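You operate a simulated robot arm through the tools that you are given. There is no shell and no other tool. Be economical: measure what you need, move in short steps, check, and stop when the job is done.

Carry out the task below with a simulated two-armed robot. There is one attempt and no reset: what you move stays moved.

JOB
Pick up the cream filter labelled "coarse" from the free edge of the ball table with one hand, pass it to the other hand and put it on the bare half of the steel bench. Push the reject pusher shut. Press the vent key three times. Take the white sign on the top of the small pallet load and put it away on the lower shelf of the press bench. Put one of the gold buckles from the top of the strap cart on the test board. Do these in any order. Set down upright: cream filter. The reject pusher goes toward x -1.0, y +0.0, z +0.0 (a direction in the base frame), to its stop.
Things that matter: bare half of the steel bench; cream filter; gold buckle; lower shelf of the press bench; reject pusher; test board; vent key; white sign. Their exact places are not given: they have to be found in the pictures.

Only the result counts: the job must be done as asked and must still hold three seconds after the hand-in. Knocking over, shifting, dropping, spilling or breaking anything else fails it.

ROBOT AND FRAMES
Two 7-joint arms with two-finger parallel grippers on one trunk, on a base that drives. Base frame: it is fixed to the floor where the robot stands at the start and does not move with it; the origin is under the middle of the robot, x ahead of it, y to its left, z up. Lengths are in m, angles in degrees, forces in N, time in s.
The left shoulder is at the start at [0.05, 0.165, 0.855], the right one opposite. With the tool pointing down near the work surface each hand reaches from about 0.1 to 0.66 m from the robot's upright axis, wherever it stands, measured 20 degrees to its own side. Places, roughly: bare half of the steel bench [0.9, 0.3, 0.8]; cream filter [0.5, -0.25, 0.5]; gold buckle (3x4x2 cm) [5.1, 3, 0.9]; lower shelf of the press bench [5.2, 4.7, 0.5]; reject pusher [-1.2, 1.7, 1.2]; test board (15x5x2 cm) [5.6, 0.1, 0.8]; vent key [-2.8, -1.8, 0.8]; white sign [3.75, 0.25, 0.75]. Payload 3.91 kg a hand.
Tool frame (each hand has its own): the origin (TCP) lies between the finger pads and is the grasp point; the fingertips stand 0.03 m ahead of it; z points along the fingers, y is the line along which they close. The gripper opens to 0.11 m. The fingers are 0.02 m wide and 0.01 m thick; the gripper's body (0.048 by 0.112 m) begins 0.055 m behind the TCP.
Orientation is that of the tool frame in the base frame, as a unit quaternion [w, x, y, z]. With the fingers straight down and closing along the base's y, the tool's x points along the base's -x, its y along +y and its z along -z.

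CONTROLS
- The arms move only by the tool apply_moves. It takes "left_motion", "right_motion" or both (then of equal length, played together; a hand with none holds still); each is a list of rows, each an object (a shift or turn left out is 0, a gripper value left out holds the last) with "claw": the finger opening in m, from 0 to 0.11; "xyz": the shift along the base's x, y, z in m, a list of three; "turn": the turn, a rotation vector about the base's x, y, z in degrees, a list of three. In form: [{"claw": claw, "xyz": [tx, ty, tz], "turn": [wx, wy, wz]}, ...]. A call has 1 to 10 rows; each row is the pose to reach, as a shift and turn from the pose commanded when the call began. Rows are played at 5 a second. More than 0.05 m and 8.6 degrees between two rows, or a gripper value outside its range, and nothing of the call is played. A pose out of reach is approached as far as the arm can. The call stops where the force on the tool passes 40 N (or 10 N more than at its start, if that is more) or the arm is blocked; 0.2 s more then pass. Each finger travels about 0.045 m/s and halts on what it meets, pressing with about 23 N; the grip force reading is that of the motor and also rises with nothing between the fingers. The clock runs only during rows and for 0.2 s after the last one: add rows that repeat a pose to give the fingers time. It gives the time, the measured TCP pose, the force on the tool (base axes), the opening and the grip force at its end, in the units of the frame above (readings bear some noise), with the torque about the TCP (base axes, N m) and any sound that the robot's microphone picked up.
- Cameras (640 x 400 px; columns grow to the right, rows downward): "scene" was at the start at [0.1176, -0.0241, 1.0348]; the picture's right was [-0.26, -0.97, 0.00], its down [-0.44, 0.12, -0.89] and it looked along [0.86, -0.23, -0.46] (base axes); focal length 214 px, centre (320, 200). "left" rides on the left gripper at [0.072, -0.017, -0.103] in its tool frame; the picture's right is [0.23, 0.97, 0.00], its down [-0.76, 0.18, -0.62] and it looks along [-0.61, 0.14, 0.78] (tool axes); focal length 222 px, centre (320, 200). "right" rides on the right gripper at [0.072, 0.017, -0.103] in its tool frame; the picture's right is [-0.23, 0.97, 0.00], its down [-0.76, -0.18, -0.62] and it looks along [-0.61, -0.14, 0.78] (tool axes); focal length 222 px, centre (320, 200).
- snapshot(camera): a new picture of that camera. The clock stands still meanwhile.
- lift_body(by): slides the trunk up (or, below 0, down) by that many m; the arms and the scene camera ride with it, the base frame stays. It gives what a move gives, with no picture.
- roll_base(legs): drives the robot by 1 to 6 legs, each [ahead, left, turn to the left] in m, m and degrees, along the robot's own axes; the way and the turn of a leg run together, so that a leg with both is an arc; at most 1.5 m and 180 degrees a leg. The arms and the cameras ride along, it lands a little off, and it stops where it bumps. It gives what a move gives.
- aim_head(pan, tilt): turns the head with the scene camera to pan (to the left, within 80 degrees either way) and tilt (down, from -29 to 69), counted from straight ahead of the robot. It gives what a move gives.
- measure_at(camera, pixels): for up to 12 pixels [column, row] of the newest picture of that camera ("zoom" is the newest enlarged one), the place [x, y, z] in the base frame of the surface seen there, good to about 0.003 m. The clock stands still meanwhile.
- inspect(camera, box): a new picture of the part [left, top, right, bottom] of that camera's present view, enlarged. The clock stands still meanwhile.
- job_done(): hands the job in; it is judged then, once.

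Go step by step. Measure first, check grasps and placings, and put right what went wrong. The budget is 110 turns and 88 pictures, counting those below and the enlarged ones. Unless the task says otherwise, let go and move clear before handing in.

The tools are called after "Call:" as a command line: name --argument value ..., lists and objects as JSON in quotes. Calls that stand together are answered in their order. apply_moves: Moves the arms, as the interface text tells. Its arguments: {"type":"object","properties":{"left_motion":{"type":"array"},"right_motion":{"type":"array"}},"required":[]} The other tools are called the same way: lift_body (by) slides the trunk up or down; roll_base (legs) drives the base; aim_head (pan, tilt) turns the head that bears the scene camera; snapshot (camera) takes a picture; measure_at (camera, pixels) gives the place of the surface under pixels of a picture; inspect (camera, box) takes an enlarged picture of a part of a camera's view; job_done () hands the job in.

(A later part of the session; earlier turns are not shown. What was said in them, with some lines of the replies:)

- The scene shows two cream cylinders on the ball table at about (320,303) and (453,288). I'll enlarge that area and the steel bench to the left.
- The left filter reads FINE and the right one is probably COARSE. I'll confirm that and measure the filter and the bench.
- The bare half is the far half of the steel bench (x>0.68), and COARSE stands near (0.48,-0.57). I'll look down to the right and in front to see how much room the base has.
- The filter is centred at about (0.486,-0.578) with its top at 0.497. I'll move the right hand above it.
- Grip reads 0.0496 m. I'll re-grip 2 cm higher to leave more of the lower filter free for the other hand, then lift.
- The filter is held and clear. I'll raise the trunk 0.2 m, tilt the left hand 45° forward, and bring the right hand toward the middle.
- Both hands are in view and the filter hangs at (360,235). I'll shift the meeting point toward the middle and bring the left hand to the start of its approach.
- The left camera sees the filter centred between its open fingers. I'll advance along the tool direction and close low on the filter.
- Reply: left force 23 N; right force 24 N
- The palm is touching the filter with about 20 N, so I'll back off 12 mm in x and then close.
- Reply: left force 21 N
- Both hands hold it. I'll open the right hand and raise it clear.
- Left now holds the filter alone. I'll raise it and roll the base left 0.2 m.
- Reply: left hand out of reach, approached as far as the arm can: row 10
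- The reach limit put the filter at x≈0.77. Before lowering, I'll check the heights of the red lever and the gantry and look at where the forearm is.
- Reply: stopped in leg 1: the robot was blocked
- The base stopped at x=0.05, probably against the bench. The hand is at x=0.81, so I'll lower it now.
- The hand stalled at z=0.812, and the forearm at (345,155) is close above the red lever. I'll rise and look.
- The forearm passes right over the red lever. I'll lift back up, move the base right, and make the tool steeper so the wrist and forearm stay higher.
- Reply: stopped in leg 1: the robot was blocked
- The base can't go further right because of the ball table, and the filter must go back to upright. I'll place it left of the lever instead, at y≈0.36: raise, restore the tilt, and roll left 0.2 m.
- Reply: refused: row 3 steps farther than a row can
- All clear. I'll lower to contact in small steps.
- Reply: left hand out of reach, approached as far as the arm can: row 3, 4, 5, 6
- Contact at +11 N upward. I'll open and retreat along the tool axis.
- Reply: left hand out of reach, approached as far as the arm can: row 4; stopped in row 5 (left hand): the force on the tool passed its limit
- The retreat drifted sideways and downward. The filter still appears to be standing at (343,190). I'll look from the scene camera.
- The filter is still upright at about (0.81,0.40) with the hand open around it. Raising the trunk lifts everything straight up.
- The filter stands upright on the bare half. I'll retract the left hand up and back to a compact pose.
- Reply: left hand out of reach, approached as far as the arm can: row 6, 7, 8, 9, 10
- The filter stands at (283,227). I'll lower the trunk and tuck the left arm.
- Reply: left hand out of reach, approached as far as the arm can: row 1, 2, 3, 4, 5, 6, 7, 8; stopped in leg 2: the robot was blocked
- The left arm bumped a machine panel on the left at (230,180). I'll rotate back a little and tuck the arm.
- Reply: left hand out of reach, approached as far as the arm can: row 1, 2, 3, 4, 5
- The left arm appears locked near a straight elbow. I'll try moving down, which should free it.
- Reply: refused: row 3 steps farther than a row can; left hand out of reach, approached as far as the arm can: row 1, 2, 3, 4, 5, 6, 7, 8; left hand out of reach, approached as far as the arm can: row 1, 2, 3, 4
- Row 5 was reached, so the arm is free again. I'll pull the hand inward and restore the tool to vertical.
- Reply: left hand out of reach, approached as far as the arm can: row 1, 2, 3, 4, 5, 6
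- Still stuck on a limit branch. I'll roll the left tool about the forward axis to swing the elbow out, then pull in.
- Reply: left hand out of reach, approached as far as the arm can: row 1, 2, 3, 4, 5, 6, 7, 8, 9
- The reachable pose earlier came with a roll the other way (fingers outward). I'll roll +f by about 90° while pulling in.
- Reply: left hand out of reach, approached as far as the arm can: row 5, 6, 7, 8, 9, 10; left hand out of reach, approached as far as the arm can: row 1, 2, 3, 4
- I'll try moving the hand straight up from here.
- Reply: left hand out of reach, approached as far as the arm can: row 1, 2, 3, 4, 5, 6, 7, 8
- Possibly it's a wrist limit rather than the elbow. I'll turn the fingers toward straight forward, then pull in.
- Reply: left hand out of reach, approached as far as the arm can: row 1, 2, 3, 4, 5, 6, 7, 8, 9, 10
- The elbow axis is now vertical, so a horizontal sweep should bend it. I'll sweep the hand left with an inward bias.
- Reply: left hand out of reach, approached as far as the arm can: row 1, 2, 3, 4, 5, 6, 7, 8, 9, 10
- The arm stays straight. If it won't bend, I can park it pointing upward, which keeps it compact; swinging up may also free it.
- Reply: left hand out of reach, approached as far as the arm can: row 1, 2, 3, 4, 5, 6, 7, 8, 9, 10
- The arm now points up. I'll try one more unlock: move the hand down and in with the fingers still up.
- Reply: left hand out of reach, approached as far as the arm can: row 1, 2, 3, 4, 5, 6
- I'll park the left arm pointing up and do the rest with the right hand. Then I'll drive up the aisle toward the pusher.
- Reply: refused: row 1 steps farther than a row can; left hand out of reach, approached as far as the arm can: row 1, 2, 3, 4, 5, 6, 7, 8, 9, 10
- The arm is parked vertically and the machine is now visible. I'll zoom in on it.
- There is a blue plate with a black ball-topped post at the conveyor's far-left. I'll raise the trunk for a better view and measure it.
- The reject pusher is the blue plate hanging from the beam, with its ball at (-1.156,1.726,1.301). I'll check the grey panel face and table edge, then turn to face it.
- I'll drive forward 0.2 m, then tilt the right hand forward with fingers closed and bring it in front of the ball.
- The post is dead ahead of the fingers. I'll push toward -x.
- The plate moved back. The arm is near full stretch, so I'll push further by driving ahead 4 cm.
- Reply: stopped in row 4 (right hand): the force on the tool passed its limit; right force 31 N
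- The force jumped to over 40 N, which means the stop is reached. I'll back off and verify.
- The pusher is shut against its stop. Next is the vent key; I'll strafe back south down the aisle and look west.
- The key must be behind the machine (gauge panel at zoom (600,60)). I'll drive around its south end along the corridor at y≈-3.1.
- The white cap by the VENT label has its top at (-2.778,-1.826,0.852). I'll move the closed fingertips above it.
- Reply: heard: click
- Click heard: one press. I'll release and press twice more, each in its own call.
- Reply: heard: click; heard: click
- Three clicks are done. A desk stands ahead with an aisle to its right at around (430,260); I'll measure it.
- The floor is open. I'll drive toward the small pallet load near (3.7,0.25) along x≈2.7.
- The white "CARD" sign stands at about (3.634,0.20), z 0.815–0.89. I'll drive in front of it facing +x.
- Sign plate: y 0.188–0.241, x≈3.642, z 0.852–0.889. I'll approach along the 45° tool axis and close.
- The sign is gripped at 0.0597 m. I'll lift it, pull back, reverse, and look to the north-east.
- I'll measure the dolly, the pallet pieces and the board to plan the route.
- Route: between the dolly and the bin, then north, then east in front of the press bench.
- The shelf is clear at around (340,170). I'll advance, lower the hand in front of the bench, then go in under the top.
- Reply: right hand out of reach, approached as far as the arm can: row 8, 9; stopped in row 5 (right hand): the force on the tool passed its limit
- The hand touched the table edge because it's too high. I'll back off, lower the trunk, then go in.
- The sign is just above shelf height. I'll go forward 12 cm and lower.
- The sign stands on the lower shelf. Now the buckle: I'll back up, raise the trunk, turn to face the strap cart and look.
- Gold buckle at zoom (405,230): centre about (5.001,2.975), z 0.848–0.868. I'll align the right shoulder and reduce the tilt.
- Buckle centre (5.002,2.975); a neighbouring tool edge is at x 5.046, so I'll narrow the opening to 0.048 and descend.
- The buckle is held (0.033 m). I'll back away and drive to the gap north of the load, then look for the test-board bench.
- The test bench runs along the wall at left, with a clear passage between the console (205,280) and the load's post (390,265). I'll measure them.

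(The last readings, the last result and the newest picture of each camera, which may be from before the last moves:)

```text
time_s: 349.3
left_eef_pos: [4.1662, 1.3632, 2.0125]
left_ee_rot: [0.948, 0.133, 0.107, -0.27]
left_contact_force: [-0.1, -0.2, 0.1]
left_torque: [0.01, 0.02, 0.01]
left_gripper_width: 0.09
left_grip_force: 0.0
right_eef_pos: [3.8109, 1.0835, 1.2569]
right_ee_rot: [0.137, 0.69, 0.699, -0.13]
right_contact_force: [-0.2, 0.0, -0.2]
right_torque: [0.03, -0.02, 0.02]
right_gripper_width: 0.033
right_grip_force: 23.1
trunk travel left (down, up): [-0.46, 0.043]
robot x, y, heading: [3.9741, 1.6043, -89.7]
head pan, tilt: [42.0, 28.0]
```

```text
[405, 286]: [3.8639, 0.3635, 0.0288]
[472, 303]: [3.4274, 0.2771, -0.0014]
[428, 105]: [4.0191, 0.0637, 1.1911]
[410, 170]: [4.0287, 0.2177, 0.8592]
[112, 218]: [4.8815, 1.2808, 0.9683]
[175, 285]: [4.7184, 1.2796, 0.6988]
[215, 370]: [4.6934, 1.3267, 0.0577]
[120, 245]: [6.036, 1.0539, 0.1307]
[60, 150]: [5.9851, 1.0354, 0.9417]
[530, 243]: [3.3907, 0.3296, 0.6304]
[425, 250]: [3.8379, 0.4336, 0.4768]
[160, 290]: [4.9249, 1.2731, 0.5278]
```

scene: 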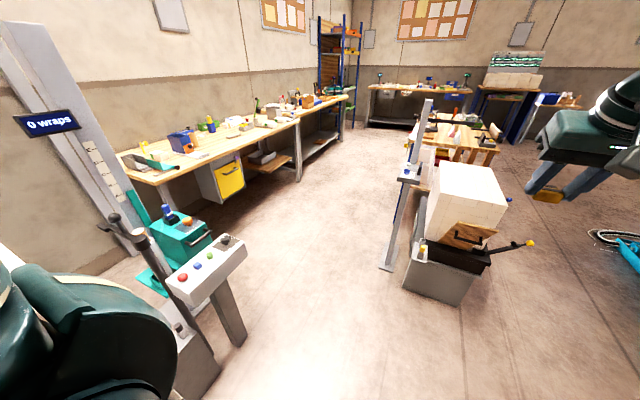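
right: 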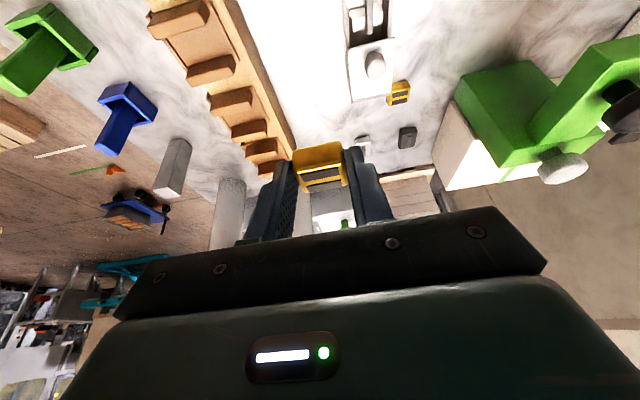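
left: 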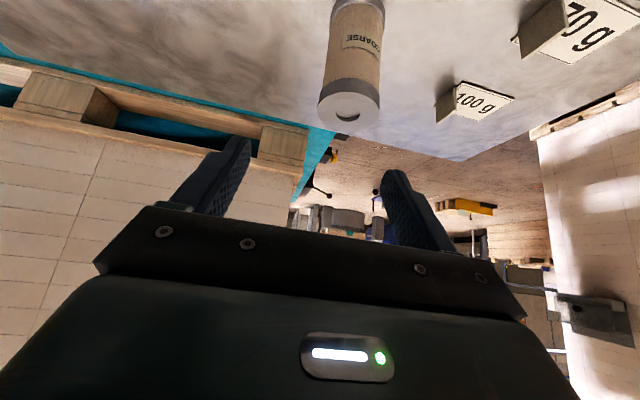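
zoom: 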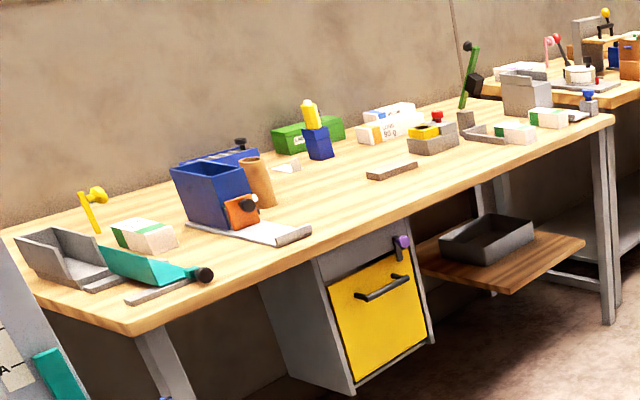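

The passage is wide enough. I'll turn to face +x, drive through, and stop in front of the test board.

Call:
roll_base --legs '[[0, 0, 89.7], [0.22, -0.85, 0], [0.65, -0.51, 0]]'

Call:
lift_body --by -0.15

Call:
aim_head --pan -12 --tilt 40

Call:
snapshot --camera "scene"

```text
time_s: 361.9
left_eef_pos: [5.1005, 0.44, 2.0123]
left_ee_rot: [0.86, 0.017, 0.169, 0.48]
left_contact_force: [-0.1, 0.3, 0.1]
left_torque: [0.03, -0.02, -0.04]
left_gripper_width: 0.09
left_grip_force: 0.1
right_eef_pos: [5.382, 0.0857, 1.256]
right_ee_rot: [0.189, -0.008, 0.982, 0.005]
right_contact_force: [-0.3, -1.2, -0.1]
right_torque: [-0.01, 0.0, -0.02]
right_gripper_width: 0.033
right_grip_force: 22.9
trunk travel left (down, up): [-0.46, 0.043]
robot x, y, heading: [4.8576, 0.2471, 0.4]
head pan, tilt: [42.0, 28.0]
```

```text
time_s: 363.6
left_eef_pos: [5.0998, 0.4437, 1.8632]
left_ee_rot: [0.86, 0.015, 0.17, 0.481]
left_contact_force: [0.5, 0.5, 0.1]
left_torque: [0.05, 0.0, 0.0]
left_gripper_width: 0.09
left_grip_force: 0.1
right_eef_pos: [5.3821, 0.0859, 1.1066]
right_ee_rot: [0.188, -0.008, 0.982, 0.005]
right_contact_force: [0.3, -0.2, -0.6]
right_torque: [-0.03, 0.03, 0.01]
right_gripper_width: 0.033
right_grip_force: 22.9
trunk travel left (down, up): [-0.31, 0.193]
robot x, y, heading: [4.8644, 0.2499, 0.6]
head pan, tilt: [42.0, 28.0]
```

```text
time_s: 364.8
left_eef_pos: [5.1013, 0.4395, 1.8617]
left_ee_rot: [0.86, 0.018, 0.169, 0.481]
left_contact_force: [0.9, -0.5, -0.2]
left_torque: [-0.03, 0.04, -0.01]
left_gripper_width: 0.0901
left_grip_force: 0.1
right_eef_pos: [5.3819, 0.0854, 1.1065]
right_ee_rot: [0.188, -0.007, 0.982, 0.004]
right_contact_force: [-0.3, -0.7, -0.7]
right_torque: [0.01, -0.01, -0.02]
right_gripper_width: 0.0329
right_grip_force: 22.6
trunk travel left (down, up): [-0.31, 0.193]
robot x, y, heading: [4.861, 0.2463, 0.5]
head pan, tilt: [-12.0, 40.0]
```

```text
2 pictures are left
```

scene: 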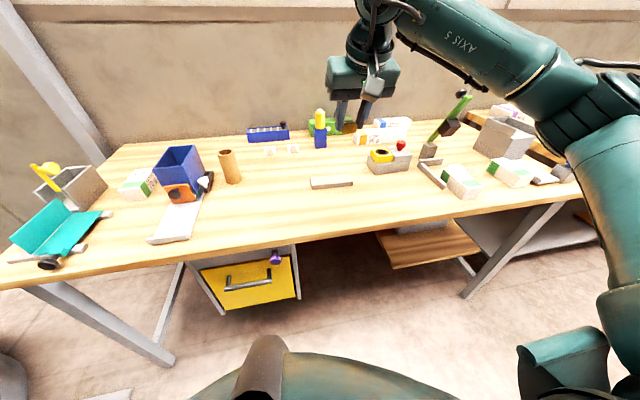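

Call:
measure_at --camera "scene" --pixels '[[313, 180], [352, 179], [331, 178], [331, 182], [320, 181], [345, 181], [331, 186], [331, 195], [332, 176], [331, 180]]'

```text
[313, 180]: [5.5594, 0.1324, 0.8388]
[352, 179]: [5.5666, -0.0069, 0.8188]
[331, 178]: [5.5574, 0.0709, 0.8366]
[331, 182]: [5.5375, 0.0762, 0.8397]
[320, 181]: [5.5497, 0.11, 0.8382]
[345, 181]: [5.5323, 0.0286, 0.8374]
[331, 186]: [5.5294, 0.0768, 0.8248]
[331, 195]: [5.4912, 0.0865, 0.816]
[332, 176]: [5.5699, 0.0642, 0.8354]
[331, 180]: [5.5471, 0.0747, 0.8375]
```

The test board's top is centred at about (5.552,0.073) at z 0.838. I'll drive 7 cm nearer, then move above it.

Call:
roll_base --legs '[[0.07, 0, 0]]'

Call:
apply_moves --right_motion '[{"xyz": [0.02, -0.003, -0.04]}, {"xyz": [0.04, -0.006, -0.08]}, {"xyz": [0.06, -0.01, -0.12]}, {"xyz": [0.08, -0.01, -0.15]}, {"xyz": [0.088, -0.01, -0.18]}]'

Call:
snapshot --camera "right"

```text
time_s: 365.9
left_eef_pos: [5.1725, 0.4418, 1.8613]
left_ee_rot: [0.86, 0.017, 0.17, 0.481]
left_contact_force: [0.8, 0.1, -0.3]
left_torque: [0.0, -0.06, -0.02]
left_gripper_width: 0.09
left_grip_force: 0.1
right_eef_pos: [5.4523, 0.0862, 1.1064]
right_ee_rot: [0.188, -0.008, 0.982, 0.004]
right_contact_force: [0.1, -0.9, -0.2]
right_torque: [-0.02, 0.02, -0.02]
right_gripper_width: 0.0328
right_grip_force: 23.6
trunk travel left (down, up): [-0.31, 0.193]
robot x, y, heading: [4.9352, 0.2497, 0.6]
head pan, tilt: [-12.0, 40.0]
```

```text
time_s: 367.1
left_eef_pos: [5.1716, 0.4405, 1.8627]
left_ee_rot: [0.86, 0.018, 0.169, 0.48]
left_contact_force: [0.6, 0.1, -0.7]
left_torque: [-0.01, 0.02, 0.01]
left_gripper_width: 0.0898
left_grip_force: 0.1
right_eef_pos: [5.541, 0.0769, 0.9254]
right_ee_rot: [0.188, -0.008, 0.982, 0.005]
right_contact_force: [0.2, 0.0, -0.1]
right_torque: [-0.04, 0.04, 0.01]
right_gripper_width: 0.0328
right_grip_force: 22.9
trunk travel left (down, up): [-0.31, 0.193]
robot x, y, heading: [4.934, 0.2494, 0.4]
head pan, tilt: [-12.0, 40.0]
```

```text
1 pictures are left
```

right: 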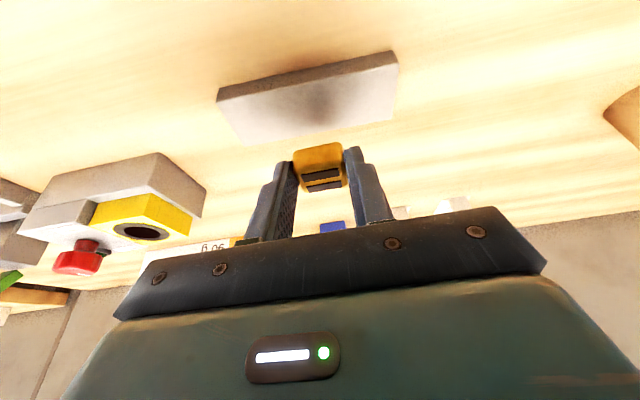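

Call:
measure_at --camera "right" --pixels '[[222, 108], [396, 72], [310, 95], [305, 135], [310, 115], [245, 143], [390, 120], [320, 152], [218, 95], [395, 55]]'

```text
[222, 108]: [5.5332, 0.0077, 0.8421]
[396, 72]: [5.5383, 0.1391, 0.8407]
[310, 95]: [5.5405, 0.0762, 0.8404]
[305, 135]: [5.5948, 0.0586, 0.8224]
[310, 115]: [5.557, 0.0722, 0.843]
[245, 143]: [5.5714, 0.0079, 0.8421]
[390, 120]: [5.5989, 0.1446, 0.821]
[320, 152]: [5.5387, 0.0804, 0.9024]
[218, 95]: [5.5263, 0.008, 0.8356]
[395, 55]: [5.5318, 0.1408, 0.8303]
```

The buckle sits right above the board centre (board x 5.53–5.576, y 0.005–0.142). I'll lower 4.7 cm to contact.

Call:
apply_moves --right_motion '[{"xyz": [0.002, 0, -0.02]}, {"xyz": [0.002, 0, -0.036]}, {"xyz": [0.002, 0, -0.043]}, {"xyz": [0.002, 0, -0.046]}, {"xyz": [0.002, 0, -0.048]}]'

```text
time_s: 368.2
left_eef_pos: [5.1704, 0.4412, 1.8619]
left_ee_rot: [0.86, 0.018, 0.17, 0.481]
left_contact_force: [0.2, 0.5, -0.6]
left_torque: [-0.01, 0.03, -0.01]
left_gripper_width: 0.0901
left_grip_force: 0.1
right_eef_pos: [5.5421, 0.0752, 0.879]
right_ee_rot: [0.188, -0.008, 0.982, 0.005]
right_contact_force: [-0.6, 0.0, -0.7]
right_torque: [-0.02, 0.0, 0.0]
right_gripper_width: 0.0328
right_grip_force: 22.9
trunk travel left (down, up): [-0.31, 0.193]
robot x, y, heading: [4.9323, 0.2502, 0.5]
head pan, tilt: [-12.0, 40.0]
```

No contact yet, so I'll lower a few more millimetres.

Call:
apply_moves --right_motion '[{"xyz": [0, 0, -0.002]}, {"xyz": [0, 0, -0.004]}, {"xyz": [0, 0, -0.005]}]'

```text
time_s: 369.1
left_eef_pos: [5.1714, 0.4421, 1.8633]
left_ee_rot: [0.861, 0.017, 0.17, 0.48]
left_contact_force: [-0.1, -0.1, -0.3]
left_torque: [0.0, 0.02, 0.0]
left_gripper_width: 0.09
left_grip_force: 0.1
right_eef_pos: [5.5406, 0.0757, 0.876]
right_ee_rot: [0.19, -0.007, 0.982, 0.004]
right_contact_force: [-0.4, -0.5, 8.1]
right_torque: [-0.16, -0.06, -0.05]
right_gripper_width: 0.033
right_grip_force: 23.0
trunk travel left (down, up): [-0.31, 0.193]
robot x, y, heading: [4.9268, 0.2463, 0.5]
head pan, tilt: [-12.0, 40.0]
```

Contact at 8 N. I'll open and lift straight away along the tool axis.

Call:
apply_moves --right_motion '[{"claw": 0.045, "xyz": [0, 0, 0.002]}, {"claw": 0.055, "xyz": [0, 0, 0.002]}, {"xyz": [0, 0, 0.002]}, {"xyz": [-0.008, 0, 0.02]}, {"xyz": [-0.02, 0, 0.05]}, {"xyz": [-0.035, 0, 0.09]}, {"xyz": [-0.05, 0, 0.13]}, {"xyz": [-0.07, 0, 0.17]}, {"xyz": [-0.1, 0, 0.2]}]'

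Call:
snapshot --camera "right"

```text
time_s: 371.1
left_eef_pos: [5.1703, 0.4421, 1.8617]
left_ee_rot: [0.86, 0.017, 0.169, 0.481]
left_contact_force: [-0.2, -0.2, -0.1]
left_torque: [-0.01, 0.01, 0.03]
left_gripper_width: 0.0903
left_grip_force: 0.1
right_eef_pos: [5.4398, 0.075, 1.0741]
right_ee_rot: [0.188, -0.007, 0.982, 0.004]
right_contact_force: [-1.0, -0.6, -0.8]
right_torque: [0.02, -0.03, -0.04]
right_gripper_width: 0.0548
right_grip_force: 0.0
trunk travel left (down, up): [-0.31, 0.193]
robot x, y, heading: [4.9332, 0.2509, 0.5]
head pan, tilt: [-12.0, 40.0]
```

```text
0 pictures are left
```

right: 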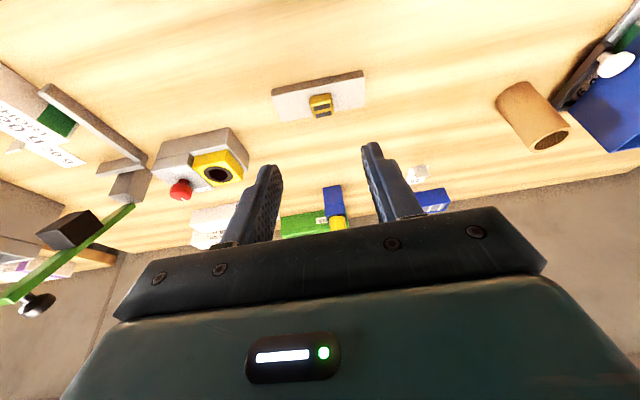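

Call:
measure_at --camera "right" --pixels '[[321, 104], [320, 97], [322, 114], [321, 92], [300, 105], [340, 103]]'

```text
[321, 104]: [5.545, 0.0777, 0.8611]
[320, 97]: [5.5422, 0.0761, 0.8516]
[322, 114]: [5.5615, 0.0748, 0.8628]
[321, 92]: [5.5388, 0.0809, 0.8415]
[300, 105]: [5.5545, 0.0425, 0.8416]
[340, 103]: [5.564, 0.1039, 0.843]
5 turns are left
```

The buckle rests flat on the board at z 0.84–0.862, and both hands are clear. I'm handing in.

Call:
job_done

```text
The job is handed in.
```

I carried out all five tasks and handed the job in; the tool gave no verdict, so I don't know whether it passed.

- **Cream filter:** I picked the "coarse" one from the ball table with the right hand and passed it to the left. It stands upright on the bare half of the steel bench. The left hand nudged it about 4 cm sideways during release, and it stayed standing.
- **Reject pusher:** I pushed it toward -x until it hit its stop, where the force passed the 40 N limit, and it stayed shut when I backed off.
- **Vent key:** I pressed it three times and heard a click each time.
- **White sign:** I took it from the small pallet load. It stands on the lower shelf of the press bench.
- **Gold buckle:** I took one from the strap cart. It lies flat on the test board, about in the middle.

**Bumps along the way:**
- The base stopped against obstacles beside the steel bench and the ball table.
- The left arm touched a machine panel while turning.
- The left forearm stalled just above, and may have touched, the red lever on the bench.
- The right hand touched the press bench edge.

I saw nothing knocked over or shifted in the pictures I took, but I did not check each of these spots afterwards.

After placing the filter, the left arm locked near full stretch. I parked it pointing up and did the other four tasks with the right hand.
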